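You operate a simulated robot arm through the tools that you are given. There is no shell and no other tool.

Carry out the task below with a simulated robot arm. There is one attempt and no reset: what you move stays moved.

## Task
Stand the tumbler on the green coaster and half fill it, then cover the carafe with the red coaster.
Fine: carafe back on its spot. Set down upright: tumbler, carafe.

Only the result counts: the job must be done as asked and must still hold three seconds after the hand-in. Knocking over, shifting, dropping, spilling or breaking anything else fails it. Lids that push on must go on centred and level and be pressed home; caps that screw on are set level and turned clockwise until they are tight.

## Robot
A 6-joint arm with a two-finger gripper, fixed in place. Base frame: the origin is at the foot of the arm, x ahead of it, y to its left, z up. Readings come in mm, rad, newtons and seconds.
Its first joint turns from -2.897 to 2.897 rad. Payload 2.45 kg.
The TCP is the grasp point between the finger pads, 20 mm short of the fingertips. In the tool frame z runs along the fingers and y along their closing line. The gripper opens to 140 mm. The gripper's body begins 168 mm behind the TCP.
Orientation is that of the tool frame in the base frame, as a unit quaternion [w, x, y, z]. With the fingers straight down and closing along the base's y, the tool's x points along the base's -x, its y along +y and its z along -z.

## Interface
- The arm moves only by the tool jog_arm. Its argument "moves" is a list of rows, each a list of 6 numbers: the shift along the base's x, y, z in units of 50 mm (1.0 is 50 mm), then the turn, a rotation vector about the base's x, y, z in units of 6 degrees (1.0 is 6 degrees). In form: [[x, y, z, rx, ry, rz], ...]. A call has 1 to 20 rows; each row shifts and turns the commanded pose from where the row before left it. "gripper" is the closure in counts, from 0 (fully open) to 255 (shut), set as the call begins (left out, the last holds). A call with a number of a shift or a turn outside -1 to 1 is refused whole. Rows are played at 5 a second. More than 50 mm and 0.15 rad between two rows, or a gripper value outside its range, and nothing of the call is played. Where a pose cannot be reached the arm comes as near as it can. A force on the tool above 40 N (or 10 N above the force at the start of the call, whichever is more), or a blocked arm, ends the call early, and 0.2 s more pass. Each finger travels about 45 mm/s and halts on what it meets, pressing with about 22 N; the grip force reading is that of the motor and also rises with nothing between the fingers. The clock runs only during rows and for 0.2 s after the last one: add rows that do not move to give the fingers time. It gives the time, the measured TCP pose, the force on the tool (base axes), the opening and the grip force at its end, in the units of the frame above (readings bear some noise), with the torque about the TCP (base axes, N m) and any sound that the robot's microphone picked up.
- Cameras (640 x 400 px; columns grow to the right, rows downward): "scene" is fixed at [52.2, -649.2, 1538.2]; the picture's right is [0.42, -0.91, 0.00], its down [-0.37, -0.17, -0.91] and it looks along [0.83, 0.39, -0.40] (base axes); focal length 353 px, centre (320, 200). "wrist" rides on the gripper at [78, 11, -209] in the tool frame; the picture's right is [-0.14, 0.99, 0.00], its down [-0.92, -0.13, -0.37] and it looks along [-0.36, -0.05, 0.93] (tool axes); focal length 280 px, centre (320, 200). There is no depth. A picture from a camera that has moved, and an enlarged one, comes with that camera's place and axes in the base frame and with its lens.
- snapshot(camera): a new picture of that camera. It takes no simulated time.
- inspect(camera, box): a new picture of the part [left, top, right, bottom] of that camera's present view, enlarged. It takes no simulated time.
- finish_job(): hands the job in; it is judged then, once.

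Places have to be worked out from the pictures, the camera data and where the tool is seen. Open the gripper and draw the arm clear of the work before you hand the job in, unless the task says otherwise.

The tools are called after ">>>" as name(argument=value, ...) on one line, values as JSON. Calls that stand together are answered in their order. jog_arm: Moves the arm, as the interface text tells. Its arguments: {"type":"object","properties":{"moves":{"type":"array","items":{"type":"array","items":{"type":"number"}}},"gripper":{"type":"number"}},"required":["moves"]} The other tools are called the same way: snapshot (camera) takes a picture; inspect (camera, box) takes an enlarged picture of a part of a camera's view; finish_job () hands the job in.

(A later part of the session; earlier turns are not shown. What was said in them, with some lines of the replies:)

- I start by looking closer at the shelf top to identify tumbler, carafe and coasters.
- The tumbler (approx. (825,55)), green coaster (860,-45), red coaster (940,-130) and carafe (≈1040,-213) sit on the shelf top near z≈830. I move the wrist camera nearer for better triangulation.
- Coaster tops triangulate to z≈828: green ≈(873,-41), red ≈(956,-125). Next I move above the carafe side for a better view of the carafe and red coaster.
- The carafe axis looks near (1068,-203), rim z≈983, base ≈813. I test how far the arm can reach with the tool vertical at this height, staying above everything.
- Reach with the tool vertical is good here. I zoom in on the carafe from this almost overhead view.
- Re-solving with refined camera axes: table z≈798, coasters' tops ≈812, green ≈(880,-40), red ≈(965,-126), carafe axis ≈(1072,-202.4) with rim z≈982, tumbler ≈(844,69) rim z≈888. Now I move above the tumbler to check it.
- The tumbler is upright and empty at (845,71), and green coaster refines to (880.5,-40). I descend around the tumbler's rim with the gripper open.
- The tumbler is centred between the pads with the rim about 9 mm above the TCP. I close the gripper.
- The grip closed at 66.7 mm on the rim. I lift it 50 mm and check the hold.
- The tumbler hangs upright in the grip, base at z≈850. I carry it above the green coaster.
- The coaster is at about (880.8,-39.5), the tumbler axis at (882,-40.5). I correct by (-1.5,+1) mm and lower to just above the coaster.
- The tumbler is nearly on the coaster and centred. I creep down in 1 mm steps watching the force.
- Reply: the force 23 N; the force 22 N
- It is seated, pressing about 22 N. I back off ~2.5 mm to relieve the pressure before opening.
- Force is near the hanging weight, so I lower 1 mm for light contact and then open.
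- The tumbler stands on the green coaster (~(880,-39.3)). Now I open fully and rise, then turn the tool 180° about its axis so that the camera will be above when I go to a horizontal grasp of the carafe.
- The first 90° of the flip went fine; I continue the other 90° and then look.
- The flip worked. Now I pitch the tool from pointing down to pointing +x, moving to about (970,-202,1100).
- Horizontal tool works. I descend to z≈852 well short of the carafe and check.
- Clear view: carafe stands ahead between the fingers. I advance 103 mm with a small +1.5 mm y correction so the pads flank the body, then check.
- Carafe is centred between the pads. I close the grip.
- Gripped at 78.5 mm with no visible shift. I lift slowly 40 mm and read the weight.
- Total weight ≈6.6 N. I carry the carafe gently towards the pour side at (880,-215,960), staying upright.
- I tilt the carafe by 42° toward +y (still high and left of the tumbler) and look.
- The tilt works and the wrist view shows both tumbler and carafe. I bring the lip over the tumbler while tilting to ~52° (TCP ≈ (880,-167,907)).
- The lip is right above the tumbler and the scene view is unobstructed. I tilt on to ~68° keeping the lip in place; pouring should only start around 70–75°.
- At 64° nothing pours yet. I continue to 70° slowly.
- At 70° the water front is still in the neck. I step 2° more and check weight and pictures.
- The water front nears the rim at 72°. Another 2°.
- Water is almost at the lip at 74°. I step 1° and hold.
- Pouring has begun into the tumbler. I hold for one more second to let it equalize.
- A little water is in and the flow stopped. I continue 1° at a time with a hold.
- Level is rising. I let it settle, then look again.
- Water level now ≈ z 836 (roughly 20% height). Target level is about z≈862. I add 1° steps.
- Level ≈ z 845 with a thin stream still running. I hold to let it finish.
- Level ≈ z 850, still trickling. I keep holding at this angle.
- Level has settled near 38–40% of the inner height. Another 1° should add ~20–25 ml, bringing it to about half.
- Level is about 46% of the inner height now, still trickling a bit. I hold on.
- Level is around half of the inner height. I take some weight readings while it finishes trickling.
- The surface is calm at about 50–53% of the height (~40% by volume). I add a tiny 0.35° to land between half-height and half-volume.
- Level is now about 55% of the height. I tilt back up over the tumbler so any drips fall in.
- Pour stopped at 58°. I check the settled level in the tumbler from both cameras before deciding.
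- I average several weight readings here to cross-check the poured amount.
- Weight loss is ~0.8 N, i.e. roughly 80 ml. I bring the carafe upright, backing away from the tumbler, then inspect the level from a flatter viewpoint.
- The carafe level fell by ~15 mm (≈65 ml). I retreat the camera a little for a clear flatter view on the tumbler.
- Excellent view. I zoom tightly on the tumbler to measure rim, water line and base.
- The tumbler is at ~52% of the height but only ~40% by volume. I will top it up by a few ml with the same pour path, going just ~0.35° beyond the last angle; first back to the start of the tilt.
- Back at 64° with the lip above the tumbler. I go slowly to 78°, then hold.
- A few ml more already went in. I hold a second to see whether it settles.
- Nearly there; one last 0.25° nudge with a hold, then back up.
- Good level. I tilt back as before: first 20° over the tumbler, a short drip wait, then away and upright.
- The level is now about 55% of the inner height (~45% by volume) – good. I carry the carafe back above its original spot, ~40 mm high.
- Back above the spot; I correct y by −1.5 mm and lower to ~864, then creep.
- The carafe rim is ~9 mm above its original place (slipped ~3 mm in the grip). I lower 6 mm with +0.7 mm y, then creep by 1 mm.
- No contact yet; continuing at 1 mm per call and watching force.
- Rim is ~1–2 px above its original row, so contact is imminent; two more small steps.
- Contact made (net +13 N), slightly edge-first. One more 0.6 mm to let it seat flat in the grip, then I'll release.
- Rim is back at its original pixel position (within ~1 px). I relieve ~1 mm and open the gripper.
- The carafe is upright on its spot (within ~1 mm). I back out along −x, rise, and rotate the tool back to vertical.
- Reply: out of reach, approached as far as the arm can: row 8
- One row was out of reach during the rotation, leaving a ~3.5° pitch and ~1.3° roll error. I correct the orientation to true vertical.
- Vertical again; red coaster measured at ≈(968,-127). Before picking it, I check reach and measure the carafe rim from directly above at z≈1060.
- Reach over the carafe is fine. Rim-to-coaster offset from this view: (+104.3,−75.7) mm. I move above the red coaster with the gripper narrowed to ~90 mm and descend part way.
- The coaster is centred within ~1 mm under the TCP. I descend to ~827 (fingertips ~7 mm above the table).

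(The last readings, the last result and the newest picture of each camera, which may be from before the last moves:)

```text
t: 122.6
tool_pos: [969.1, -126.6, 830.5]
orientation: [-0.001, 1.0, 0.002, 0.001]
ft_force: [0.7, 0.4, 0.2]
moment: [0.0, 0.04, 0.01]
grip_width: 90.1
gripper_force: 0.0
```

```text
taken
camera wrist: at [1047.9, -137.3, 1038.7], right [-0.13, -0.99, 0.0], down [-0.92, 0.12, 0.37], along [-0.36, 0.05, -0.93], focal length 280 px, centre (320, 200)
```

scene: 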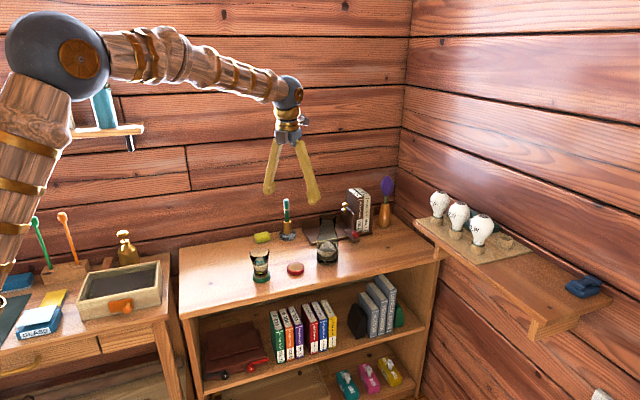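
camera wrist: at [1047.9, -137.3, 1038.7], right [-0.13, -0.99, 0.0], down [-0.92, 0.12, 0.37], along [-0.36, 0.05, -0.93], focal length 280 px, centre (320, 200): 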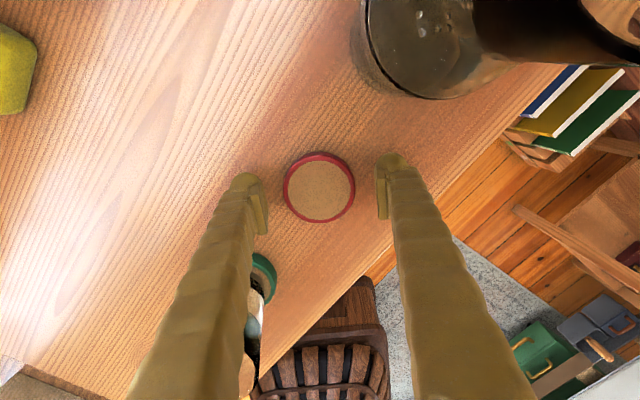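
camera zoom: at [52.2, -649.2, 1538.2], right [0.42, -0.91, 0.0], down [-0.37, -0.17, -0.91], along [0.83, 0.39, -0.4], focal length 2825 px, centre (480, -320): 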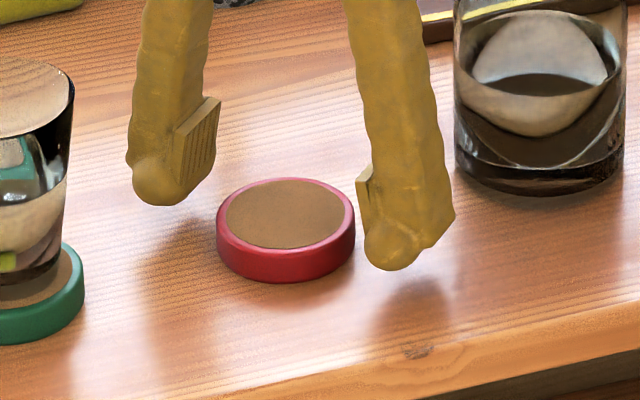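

Fingertips are still ~10 mm above the table; I lower 5 mm more.

>>> jog_arm(moves=[[0, 0, -0.06, 0, 0, 0], [0, 0, -0.04, 0, 0, 0], [0, 0, 0, 0, 0, 0]])

>>> inspect(camera="scene", box=[260, 240, 340, 290])

```text
t: 123.4
tool_pos: [969.4, -126.1, 825.1]
orientation: [-0.001, 1.0, 0.002, 0.001]
ft_force: [-0.2, 0.4, 0.0]
moment: [0.02, -0.03, -0.03]
grip_width: 90.1
gripper_force: 0.1
```

```text
8.00 times, centred on (300, 265) of scene
camera zoom: at [52.2, -649.2, 1538.2], right [0.42, -0.91, 0.0], down [-0.37, -0.17, -0.91], along [0.83, 0.39, -0.4], focal length 2825 px, centre (480, -320)
```

zoom: 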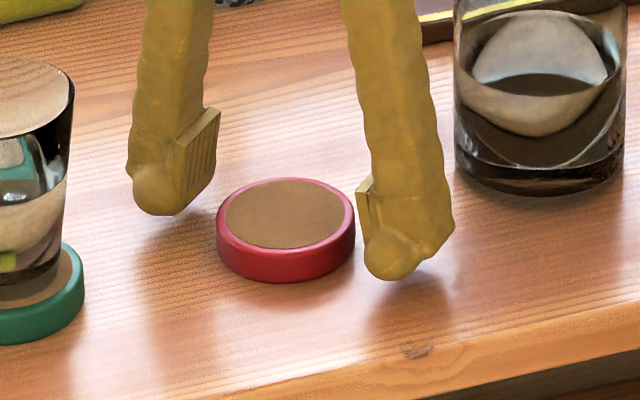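

Tips look very near the table, pads overlapping the coaster side. I close the gripper.

>>> jog_arm(moves=[[0, 0, 0, 0, 0, 0], [0, 0, 0, 0, 0, 0], [0, 0, 0, 0, 0, 0], [0, 0, 0, 0, 0, 0], [0, 0, 0, 0, 0, 0]], gripper=255)

>>> inspect(camera="scene", box=[260, 240, 340, 290])

>>> inspect(camera="wrist", box=[240, 100, 400, 260])

```text
t: 124.6
tool_pos: [969.0, -128.0, 824.8]
orientation: [-0.001, 1.0, 0.001, 0.001]
ft_force: [-0.5, -1.2, 0.5]
moment: [0.01, 0.01, 0.01]
grip_width: 57.6
gripper_force: 21.8
```

```text
8.00 times, centred on (300, 265) of scene
camera zoom: at [52.2, -649.2, 1538.2], right [0.42, -0.91, 0.0], down [-0.37, -0.17, -0.91], along [0.83, 0.39, -0.4], focal length 2825 px, centre (480, -320)
```

zoom: 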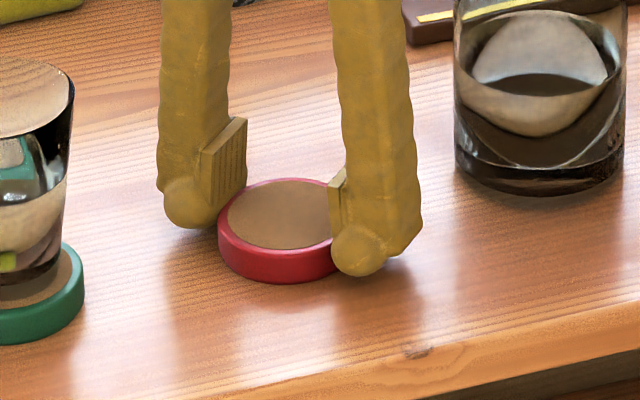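

```text
2.50 times, centred on (320, 180) of wrist
camera zoom: at [1047.6, -137.3, 1033.6], right [-0.13, -0.99, 0.0], down [-0.92, 0.12, 0.37], along [-0.36, 0.05, -0.93], focal length 701 px, centre (320, 250)
```

zoom: 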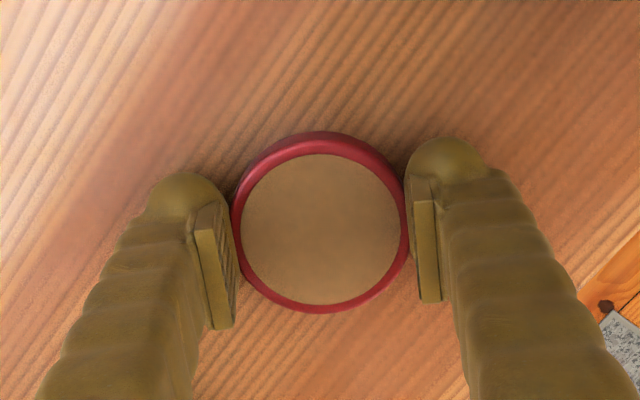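

Gripped at 57.6 mm (coaster diameter ≈58). I lift it up to z≈1060 and check that it stays level.

>>> jog_arm(moves=[[0, 0, 0.1, 0, 0, 0], [0, 0, 0.3, 0, 0, 0], [0, 0, 0.6, 0, 0, 0], [0, 0, 0.8, 0, 0, 0], [0, 0, 0.9, 0, 0, 0], [0, 0, 0.9, 0, 0, 0], [0, 0, 0.6, 0, 0, 0], [0, 0, 0.3, 0, 0, 0], [0, 0, 0, 0, 0, 0], [0, 0, 0, 0, 0, 0]])

>>> snapshot(camera="wrist")

>>> inspect(camera="wrist", box=[240, 100, 400, 260])

>>> inspect(camera="scene", box=[260, 170, 360, 250])

```text
t: 126.8
tool_pos: [971.4, -127.8, 1050.5]
orientation: [-0.001, 1.0, 0.001, 0.001]
ft_force: [0.2, -0.5, -1.6]
moment: [-0.02, -0.01, 0.01]
grip_width: 57.6
gripper_force: 21.8
```

```text
taken
camera wrist: at [1050.1, -138.4, 1258.3], right [-0.13, -0.99, 0.0], down [-0.92, 0.12, 0.37], along [-0.36, 0.05, -0.93], focal length 280 px, centre (320, 200)
```

wrist: 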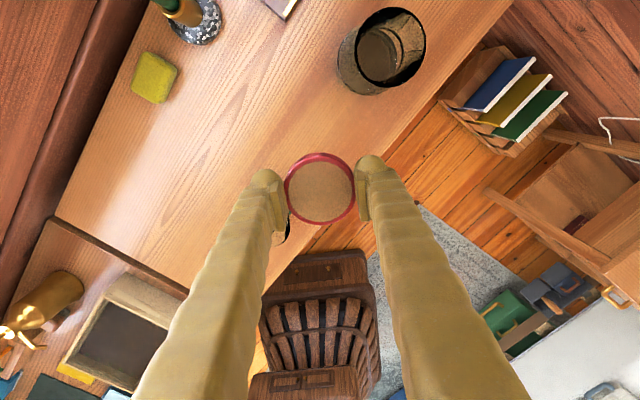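

```text
2.50 times, centred on (320, 180) of wrist
camera zoom: at [1050.1, -138.4, 1258.3], right [-0.13, -0.99, 0.0], down [-0.92, 0.12, 0.37], along [-0.36, 0.05, -0.93], focal length 701 px, centre (320, 250)
```

zoom: 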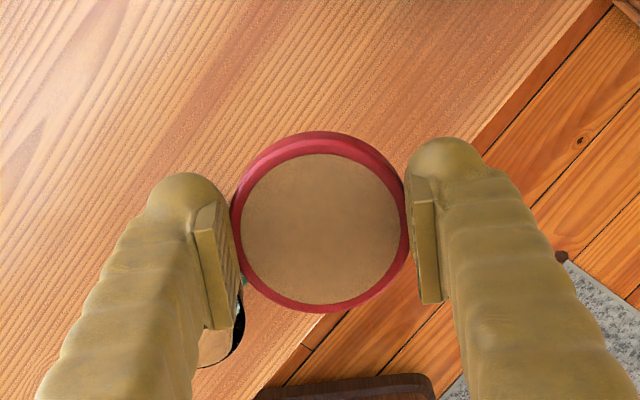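

```text
5.00 times, centred on (310, 210) of scene
camera zoom: at [52.2, -649.2, 1538.2], right [0.42, -0.91, 0.0], down [-0.37, -0.17, -0.91], along [0.83, 0.39, -0.4], focal length 1766 px, centre (370, 150)
```

zoom: 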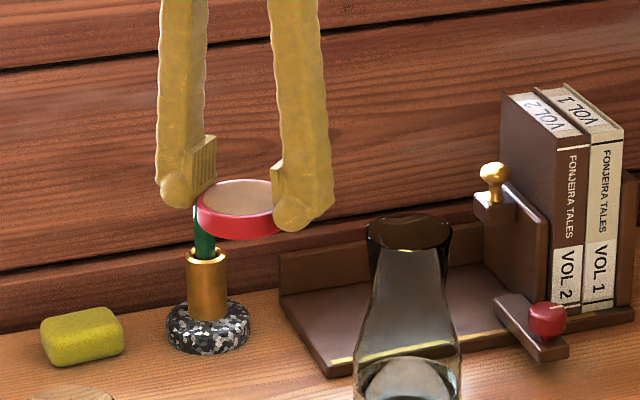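

The coaster is held level and centred on the TCP. I move it over the carafe (Δ ≈ +105.7,−76) at this height, and then compare in both cameras.

>>> jog_arm(moves=[[0.3, -0.22, 0, 0, 0, 0], [0.5, -0.36, 0, 0, 0, 0], [0.5, -0.36, 0, 0, 0, 0], [0.45, -0.32, 0, 0, 0, 0], [0.264, -0.19, 0, 0, 0, 0], [0.1, -0.07, 0, 0, 0, 0], [0, 0, -0.4, 0, 0, 0], [0, 0, 0, 0, 0, 0], [0, 0, 0, 0, 0, 0]])

>>> inspect(camera="wrist", box=[260, 120, 380, 240])

>>> inspect(camera="scene", box=[300, 190, 360, 235])

```text
t: 128.8
tool_pos: [1076.9, -203.8, 1029.6]
orientation: [-0.001, 1.0, 0.002, 0.001]
ft_force: [-0.4, -0.2, -0.3]
moment: [-0.01, -0.01, 0.05]
grip_width: 57.3
gripper_force: 21.1
```

```text
3.33 times, centred on (320, 180) of wrist
camera zoom: at [1154.3, -213.8, 1238.6], right [-0.13, -0.99, 0.0], down [-0.92, 0.12, 0.37], along [-0.36, 0.05, -0.93], focal length 935 px, centre (320, 267)
```

zoom: 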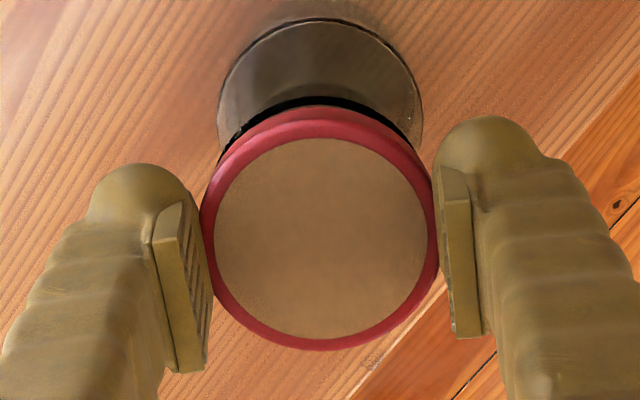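

```text
8.89 times, centred on (330, 212) of scene
camera zoom: at [52.2, -649.2, 1538.2], right [0.42, -0.91, 0.0], down [-0.37, -0.17, -0.91], along [0.83, 0.39, -0.4], focal length 3139 px, centre (231, 89)
```

zoom: 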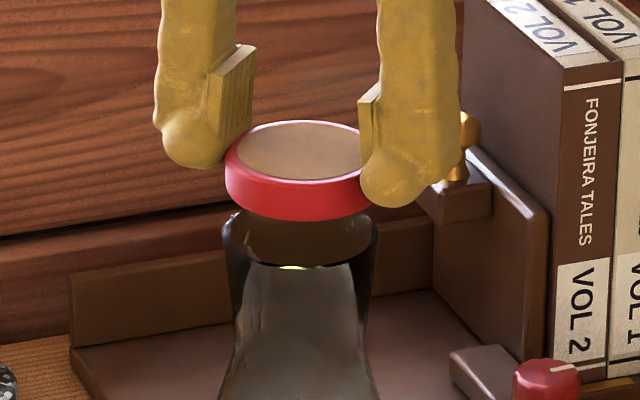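

Comparison: the coaster sits ~2.7 mm too far in +x and ~1 mm in +y relative to the rim. I correct and lower 15 mm for a closer comparison.

>>> jog_arm(moves=[[-0.054, -0.02, 0, 0, 0, 0], [0, 0, -0.15, 0, 0, 0], [0, 0, -0.15, 0, 0, 0], [0, 0, 0, 0, 0, 0], [0, 0, 0, 0, 0, 0]])

>>> inspect(camera="wrist", box=[260, 120, 380, 240])

>>> inspect(camera="scene", box=[300, 190, 360, 235])

```text
t: 130.0
tool_pos: [1071.3, -206.1, 1014.4]
orientation: [-0.001, 1.0, 0.001, 0.002]
ft_force: [0.6, -0.9, -0.3]
moment: [0.0, 0.0, -0.01]
grip_width: 57.5
gripper_force: 22.4
```

```text
3.33 times, centred on (320, 180) of wrist
camera zoom: at [1150.7, -214.4, 1223.2], right [-0.13, -0.99, 0.0], down [-0.92, 0.12, 0.37], along [-0.36, 0.05, -0.93], focal length 935 px, centre (320, 267)
```

zoom: 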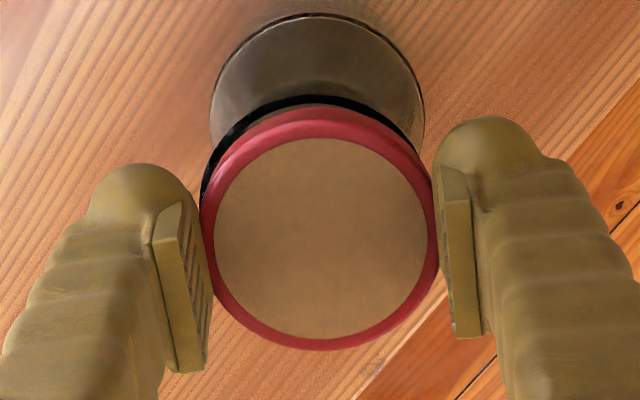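

```text
8.89 times, centred on (330, 212) of scene
camera zoom: at [52.2, -649.2, 1538.2], right [0.42, -0.91, 0.0], down [-0.37, -0.17, -0.91], along [0.83, 0.39, -0.4], focal length 3139 px, centre (231, 89)
```

zoom: 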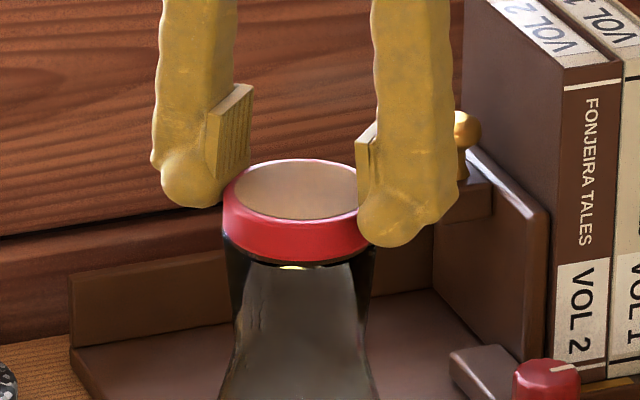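

Wrist view now shows the rim and coaster concentric within ~0.5 mm. I double-check laterally with a tighter scene zoom.

>>> inspect(camera="scene", box=[316, 200, 346, 222])

>>> inspect(camera="wrist", box=[285, 130, 355, 180])

```text
16.00 times, centred on (331, 211) of scene
camera zoom: at [52.2, -649.2, 1538.2], right [0.42, -0.91, 0.0], down [-0.37, -0.17, -0.91], along [0.83, 0.39, -0.4], focal length 5651 px, centre (144, 24)
```

zoom: 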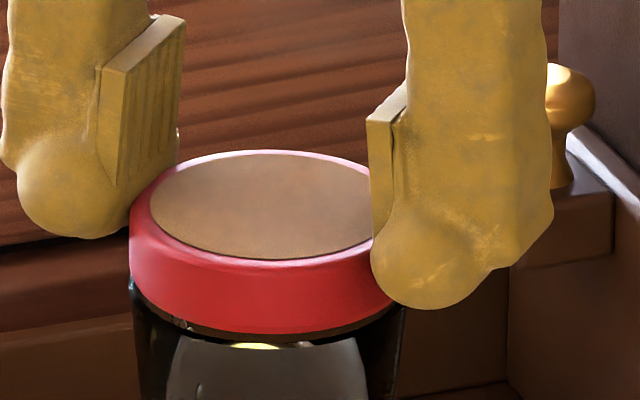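

```text
8.00 times, centred on (320, 155) of wrist
camera zoom: at [1150.7, -214.4, 1223.2], right [-0.13, -0.99, 0.0], down [-0.92, 0.12, 0.37], along [-0.36, 0.05, -0.93], focal length 2243 px, centre (320, 560)
```

zoom: 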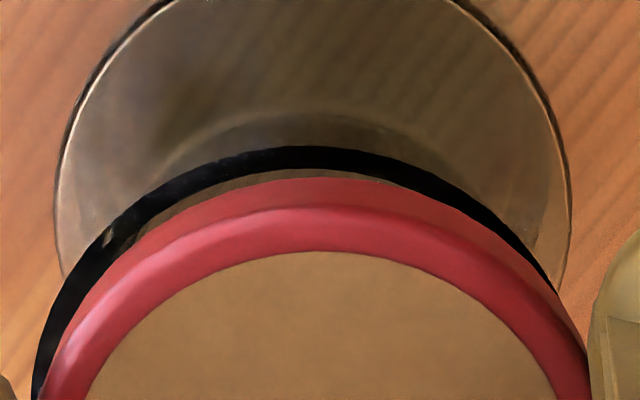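

The two lateral estimates disagree by a couple of mm; I zoom further to measure rim and coaster arcs precisely.

>>> inspect(camera="wrist", box=[280, 140, 320, 170])

>>> inspect(camera="wrist", box=[320, 140, 360, 170])

>>> inspect(camera="wrist", box=[270, 150, 370, 230])

```text
13.33 times, centred on (300, 155) of wrist
camera zoom: at [1150.7, -214.4, 1223.2], right [-0.13, -0.99, 0.0], down [-0.92, 0.12, 0.37], along [-0.36, 0.05, -0.93], focal length 3738 px, centre (587, 800)
```

zoom: 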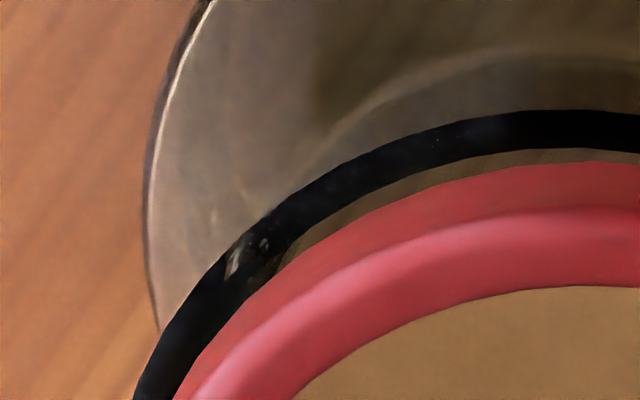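

```text
13.33 times, centred on (340, 155) of wrist
camera zoom: at [1150.7, -214.4, 1223.2], right [-0.13, -0.99, 0.0], down [-0.92, 0.12, 0.37], along [-0.36, 0.05, -0.93], focal length 3738 px, centre (53, 800)
```

zoom: 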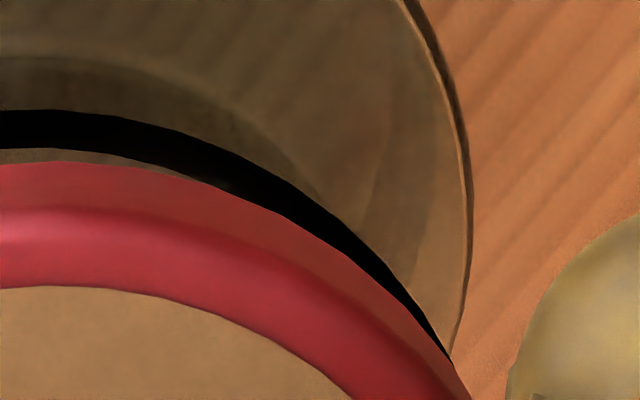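

```text
5.00 times, centred on (320, 190) of wrist
camera zoom: at [1150.7, -214.4, 1223.2], right [-0.13, -0.99, 0.0], down [-0.92, 0.12, 0.37], along [-0.36, 0.05, -0.93], focal length 1402 px, centre (320, 250)
```

zoom: 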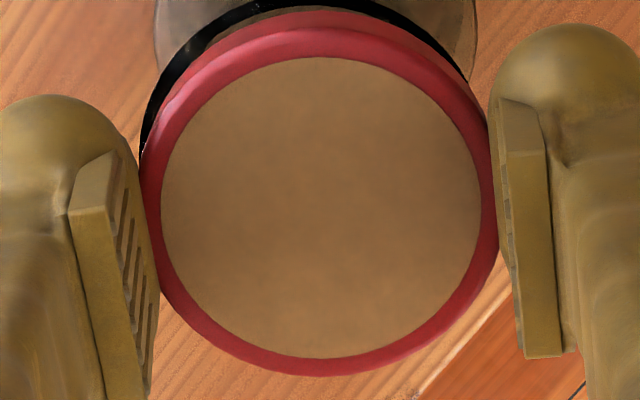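

Wrist arcs say the rim centre is ~1.5 mm to image-left (+y) of the coaster. I verify with a high zoom of both lower edges in the scene camera.

>>> inspect(camera="scene", box=[316, 211, 348, 227])

```text
16.00 times, centred on (332, 219) of scene
camera zoom: at [52.2, -649.2, 1538.2], right [0.42, -0.91, 0.0], down [-0.37, -0.17, -0.91], along [0.83, 0.39, -0.4], focal length 5651 px, centre (128, -104)
```

zoom: 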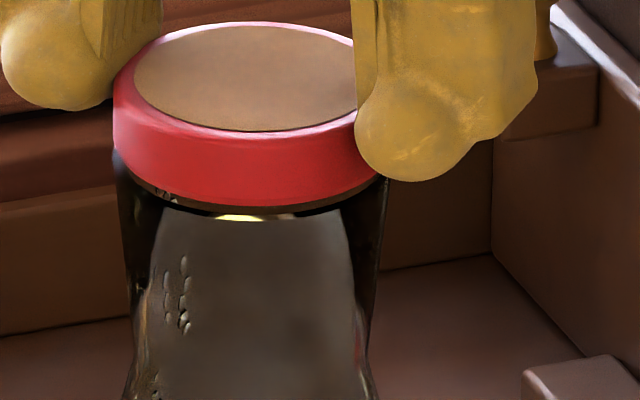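

Scene edges now agree: the coaster must go ~+1.5 mm in y (and ~+0.5 in x). I apply it and start creeping down.

>>> jog_arm(moves=[[0.01, 0.03, 0, 0, 0, 0], [0, 0, 0, 0, 0, 0], [0, 0, 0, 0, 0, 0]])

>>> inspect(camera="wrist", box=[280, 140, 320, 170])

>>> inspect(camera="wrist", box=[320, 140, 360, 170])

>>> inspect(camera="scene", box=[316, 211, 348, 227])

```text
t: 130.8
tool_pos: [1072.8, -203.1, 1015.0]
orientation: [0.0, 1.0, 0.003, 0.0]
ft_force: [0.2, 0.0, -0.1]
moment: [0.01, 0.02, 0.0]
grip_width: 57.4
gripper_force: 22.4
```

```text
13.33 times, centred on (300, 155) of wrist
camera zoom: at [1151.3, -213.1, 1223.4], right [-0.13, -0.99, 0.0], down [-0.92, 0.12, 0.37], along [-0.36, 0.05, -0.93], focal length 3738 px, centre (587, 800)
```

zoom: 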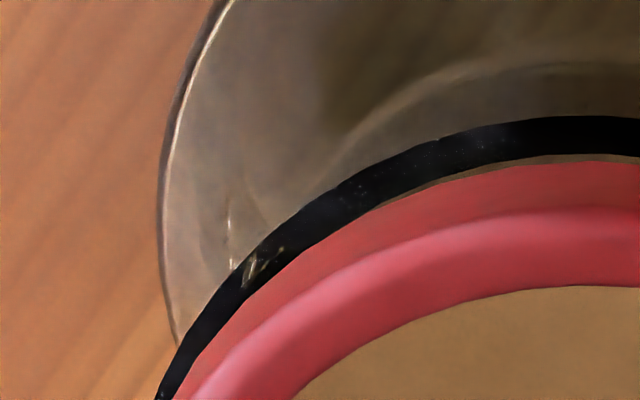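

```text
13.33 times, centred on (340, 155) of wrist
camera zoom: at [1151.3, -213.1, 1223.4], right [-0.13, -0.99, 0.0], down [-0.92, 0.12, 0.37], along [-0.36, 0.05, -0.93], focal length 3738 px, centre (53, 800)
```

zoom: 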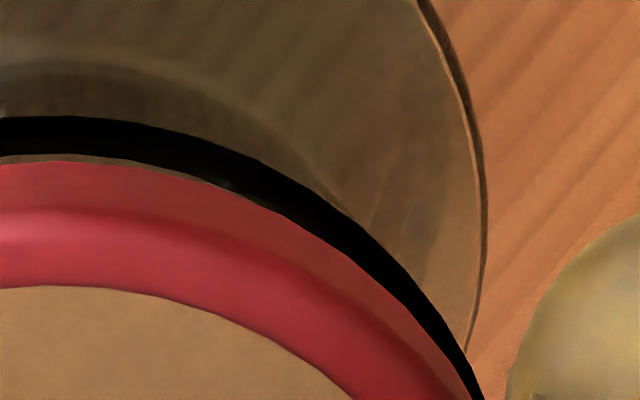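

```text
16.00 times, centred on (332, 219) of scene
camera zoom: at [52.2, -649.2, 1538.2], right [0.42, -0.91, 0.0], down [-0.37, -0.17, -0.91], along [0.83, 0.39, -0.4], focal length 5651 px, centre (128, -104)
```

zoom: 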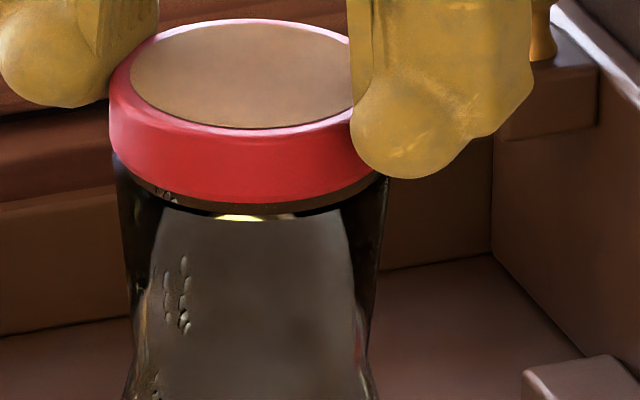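

Now concentric within ~0.5 mm in both views, with ~3 mm gap. I lower in small steps watching the force.

>>> jog_arm(moves=[[0, 0, -0.03, 0, 0, 0], [0, 0, 0, 0, 0, 0]])

>>> jog_arm(moves=[[0, 0, -0.014, 0, 0, 0], [0, 0, 0, 0, 0, 0]])

>>> inspect(camera="scene", box=[316, 211, 348, 227])

```text
t: 131.4
tool_pos: [1073.0, -203.2, 1012.3]
orientation: [-0.001, 1.0, 0.002, 0.001]
ft_force: [0.5, -0.2, -0.6]
moment: [0.0, 0.0, 0.01]
grip_width: 57.5
gripper_force: 21.9
```

```text
t: 132.0
tool_pos: [1073.4, -202.9, 1011.8]
orientation: [-0.001, 1.0, 0.002, 0.001]
ft_force: [-0.5, -1.2, -1.3]
moment: [0.03, -0.02, -0.03]
grip_width: 57.1
gripper_force: 22.7
```

```text
16.00 times, centred on (332, 219) of scene
camera zoom: at [52.2, -649.2, 1538.2], right [0.42, -0.91, 0.0], down [-0.37, -0.17, -0.91], along [0.83, 0.39, -0.4], focal length 5651 px, centre (128, -104)
```

zoom: 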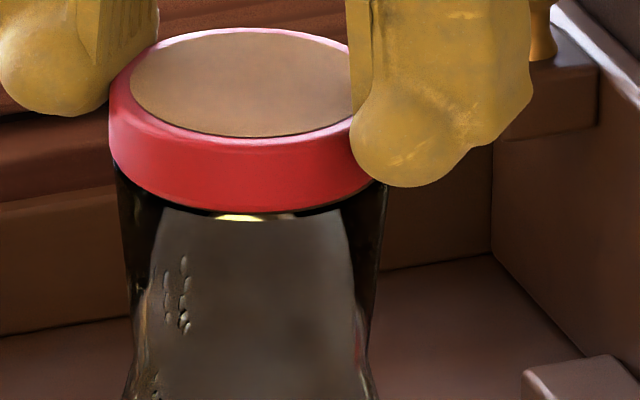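

Almost touching. Continue 0.6 mm steps.

>>> jog_arm(moves=[[0, 0, -0.012, 0, 0, 0], [0, 0, 0, 0, 0, 0]])

>>> jog_arm(moves=[[0, 0, -0.012, 0, 0, 0], [0, 0, 0, 0, 0, 0]])

```text
t: 132.6
tool_pos: [1072.9, -202.5, 1012.5]
orientation: [-0.001, 1.0, 0.001, 0.001]
ft_force: [0.1, 0.5, -1.2]
moment: [-0.02, -0.03, -0.03]
grip_width: 57.4
gripper_force: 22.0
```

```text
t: 133.2
tool_pos: [1072.3, -203.9, 1010.7]
orientation: [-0.001, 1.0, 0.002, 0.001]
ft_force: [-1.0, -0.3, 0.3]
moment: [0.0, 0.02, -0.02]
grip_width: 57.1
gripper_force: 22.1
```

>>> jog_arm(moves=[[0, 0, -0.012, 0, 0, 0], [0, 0, 0, 0, 0, 0]])

>>> inspect(camera="scene", box=[316, 211, 348, 227])

>>> inspect(camera="wrist", box=[270, 120, 370, 200])

```text
t: 133.8
tool_pos: [1073.1, -202.2, 1010.6]
orientation: [-0.001, 1.0, 0.002, 0.001]
ft_force: [-0.4, 0.0, -1.2]
moment: [0.0, 0.01, -0.03]
grip_width: 57.2
gripper_force: 21.7
```

```text
16.00 times, centred on (332, 219) of scene
camera zoom: at [52.2, -649.2, 1538.2], right [0.42, -0.91, 0.0], down [-0.37, -0.17, -0.91], along [0.83, 0.39, -0.4], focal length 5651 px, centre (128, -104)
```

zoom: 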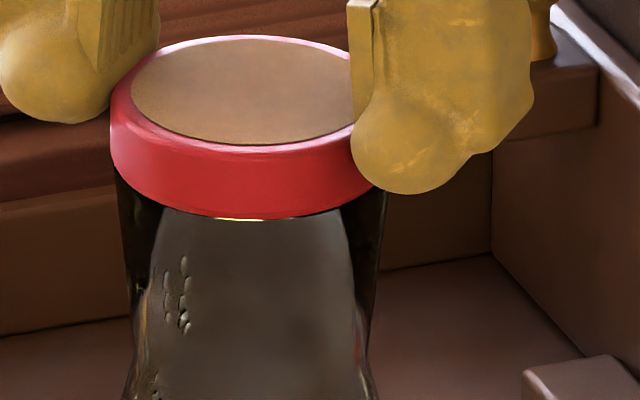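

```text
5.00 times, centred on (320, 160) of wrist
camera zoom: at [1151.6, -213.2, 1219.5], right [-0.13, -0.99, 0.0], down [-0.92, 0.12, 0.37], along [-0.36, 0.05, -0.93], focal length 1402 px, centre (320, 400)
```

zoom: 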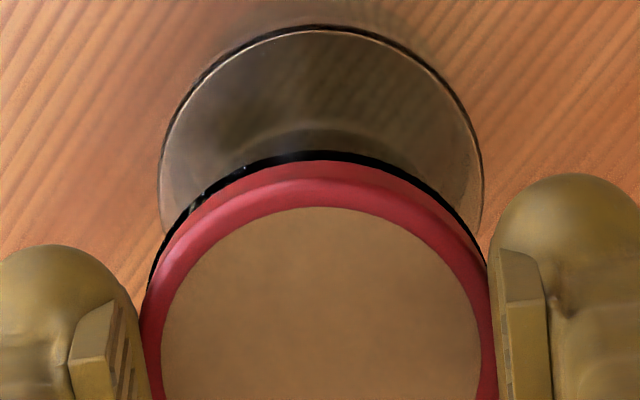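

Still free; crescent is symmetric. Continue lowering.

>>> jog_arm(moves=[[0, 0, -0.012, 0, 0, 0], [0, 0, 0, 0, 0, 0]])

>>> jog_arm(moves=[[0, 0, -0.012, 0, 0, 0], [0, 0, 0, 0, 0, 0]])

>>> inspect(camera="scene", box=[316, 211, 348, 227])

>>> inspect(camera="wrist", box=[270, 120, 370, 200])

```text
t: 134.4
tool_pos: [1072.2, -203.2, 1010.2]
orientation: [-0.001, 1.0, 0.002, 0.001]
ft_force: [-0.1, -0.3, 5.8]
moment: [-0.05, 0.04, 0.03]
grip_width: 57.2
gripper_force: 22.3
```

```text
t: 135.0
tool_pos: [1073.1, -203.2, 1010.9]
orientation: [-0.001, 1.0, 0.003, 0.001]
ft_force: [-1.6, -0.6, 16.7]
moment: [0.0, 0.05, 0.02]
grip_width: 57.2
gripper_force: 22.2
```

```text
16.00 times, centred on (332, 219) of scene
camera zoom: at [52.2, -649.2, 1538.2], right [0.42, -0.91, 0.0], down [-0.37, -0.17, -0.91], along [0.83, 0.39, -0.4], focal length 5651 px, centre (128, -104)
```

zoom: 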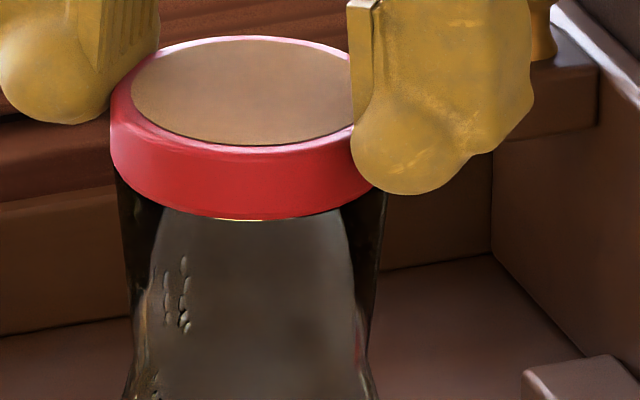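

```text
5.00 times, centred on (320, 160) of wrist
camera zoom: at [1151.3, -213.1, 1219.4], right [-0.13, -0.99, 0.0], down [-0.92, 0.12, 0.37], along [-0.36, 0.05, -0.93], focal length 1402 px, centre (320, 400)
```

zoom: 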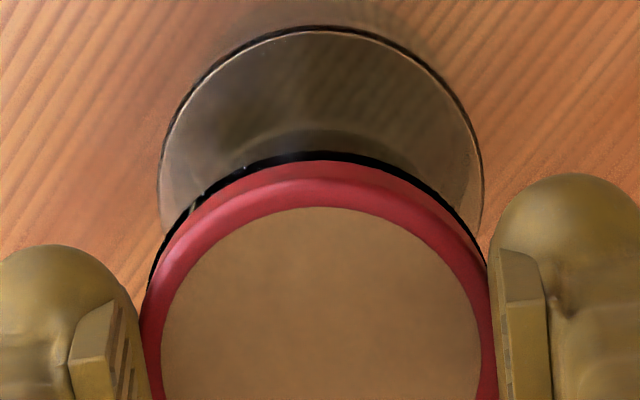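

Contact with 17 N and negligible moment: the coaster sits level and centred on the rim. I relieve ~0.7 mm and open the gripper.

>>> jog_arm(moves=[[0, 0, 0.012, 0, 0, 0], [0, 0, 0, 0, 0, 0]])

>>> jog_arm(moves=[[0, 0, 0, 0, 0, 0], [0, 0, 0, 0, 0, 0], [0, 0, 0, 0, 0, 0], [0, 0, 0, 0, 0, 0]], gripper=80)

>>> inspect(camera="scene", box=[310, 200, 350, 230])

>>> inspect(camera="wrist", box=[260, 110, 380, 230])

```text
t: 135.6
tool_pos: [1073.8, -202.3, 1009.8]
orientation: [-0.001, 1.0, 0.002, 0.001]
ft_force: [0.6, -0.7, 17.1]
moment: [-0.02, -0.03, 0.05]
grip_width: 57.4
gripper_force: 21.8
```

```text
t: 136.6
tool_pos: [1073.8, -202.4, 1009.3]
orientation: [-0.001, 1.0, 0.002, 0.0]
ft_force: [0.4, -0.6, -0.8]
moment: [-0.01, -0.03, -0.01]
grip_width: 95.8
gripper_force: 0.1
```

```text
13.33 times, centred on (330, 215) of scene
camera zoom: at [52.2, -649.2, 1538.2], right [0.42, -0.91, 0.0], down [-0.37, -0.17, -0.91], along [0.83, 0.39, -0.4], focal length 4709 px, centre (187, 0)
```

zoom: 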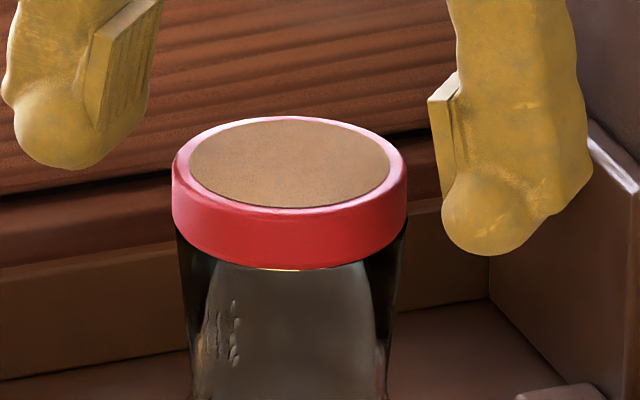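

```text
3.33 times, centred on (320, 170) of wrist
camera zoom: at [1151.6, -213.2, 1218.6], right [-0.13, -0.99, 0.0], down [-0.92, 0.12, 0.37], along [-0.36, 0.05, -0.93], focal length 935 px, centre (320, 300)
```

zoom: 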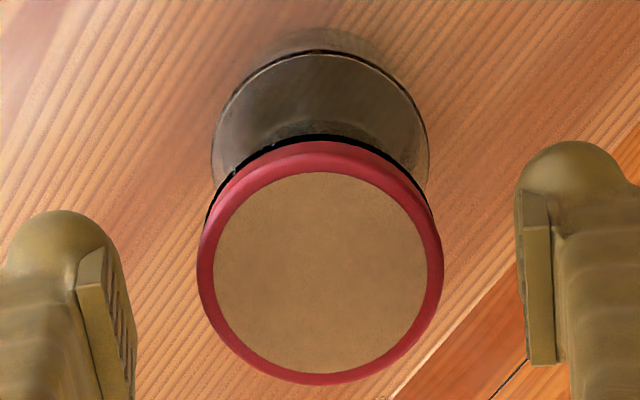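

The coaster sits flat and centred on the carafe. I rise straight up and draw the arm clear.

>>> jog_arm(moves=[[0, 0, 0.3, 0, 0, 0], [0, 0, 0.6, 0, 0, 0], [0, 0, 0.9, 0, 0, 0], [0, 0, 0.9, 0, 0, 0], [-0.5, 0.3, 0.5, 0, 0, 0], [-0.9, 0.3, 0, 0, 0, 0], [-0.9, 0.3, 0, 0, 0, 0], [-0.9, 0.3, 0, 0, 0, 0], [-0.9, 0.3, 0, 0, 0, 0], [-0.9, 0.3, 0, 0, 0, 0], [0, 0, 0, 0, 0, 0], [0, 0, 0, 0, 0, 0]], gripper=0)

>>> snapshot(camera="scene")

>>> inspect(camera="scene", box=[220, 180, 380, 290])

>>> inspect(camera="scene", box=[295, 205, 365, 275])

>>> inspect(camera="scene", box=[235, 235, 285, 285])

```text
t: 139.2
tool_pos: [822.7, -112.1, 1170.0]
orientation: [-0.001, 1.0, 0.002, 0.001]
ft_force: [-0.2, 0.5, -1.5]
moment: [0.01, 0.01, -0.01]
grip_width: 139.9
gripper_force: 0.2
```

```text
taken
```

scene: 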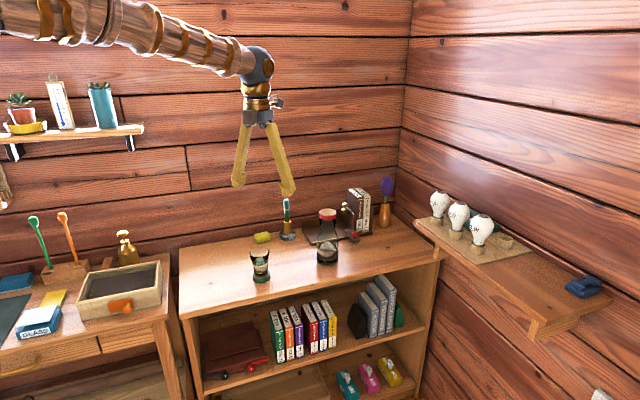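

```text
3.64 times, centred on (300, 235) of scene
camera zoom: at [52.2, -649.2, 1538.2], right [0.42, -0.91, 0.0], down [-0.37, -0.17, -0.91], along [0.83, 0.39, -0.4], focal length 1284 px, centre (393, 73)
```

zoom: 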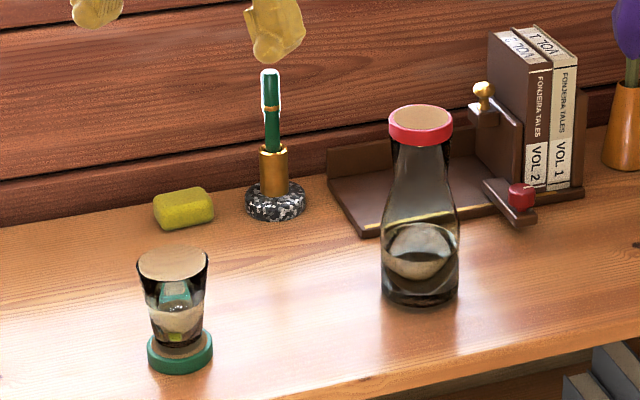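

```text
5.71 times, centred on (330, 240) of scene
camera zoom: at [52.2, -649.2, 1538.2], right [0.42, -0.91, 0.0], down [-0.37, -0.17, -0.91], along [0.83, 0.39, -0.4], focal length 2018 px, centre (263, -29)
```

zoom: 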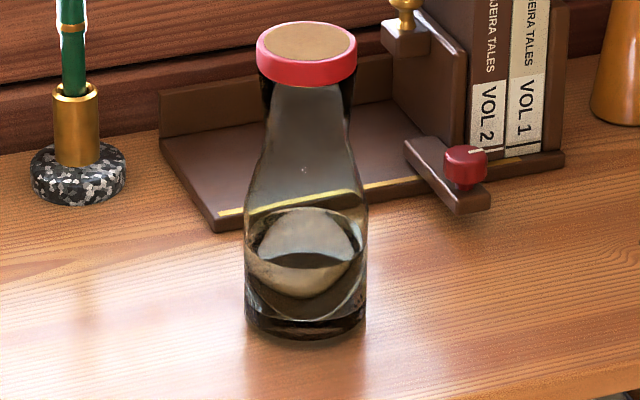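

```text
8.00 times, centred on (260, 260) of scene
camera zoom: at [52.2, -649.2, 1538.2], right [0.42, -0.91, 0.0], down [-0.37, -0.17, -0.91], along [0.83, 0.39, -0.4], focal length 2825 px, centre (800, -280)
```

zoom: 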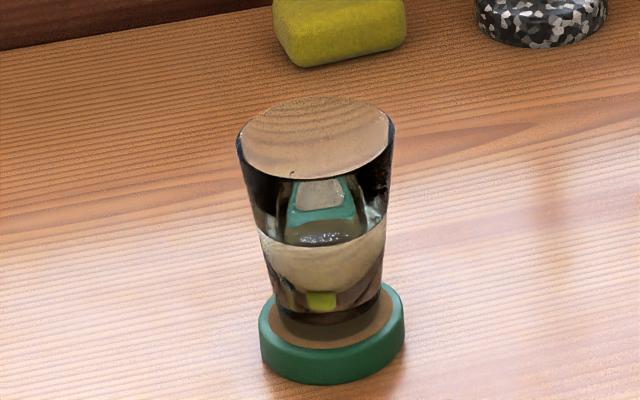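

The tumbler stands about half full on the green coaster. The carafe is back on its spot, within about 1 mm, with the red coaster flat on its mouth. I see no spills, and the gripper is open and clear, so I'm handing it in.

>>> finish_job()

```text
The job is handed in.
```

I finished the job and handed it in; I haven't seen the judge's result.

- **Tumbler:** it stands upright on the green coaster. From the pictures, the water is about 55% of the way up inside. The glass tapers, so I estimate that as roughly 45% of its volume. I aimed between half by height and half by volume because the task didn't say which.
- **Carafe:** it is upright and back on its spot, within about 1 mm of where it started. It slipped about 3 mm in the grip while I carried it, but it was set down flat.
- **Red coaster:** it rests level on the carafe's mouth, centred to about 0.5 mm as far as I could measure.
- **Everything else:** I saw no spills and nothing else moved. The gripper is open and the arm is clear of the shelf.

I poured in two passes, because after the first the tumbler was only about 40% full by volume.
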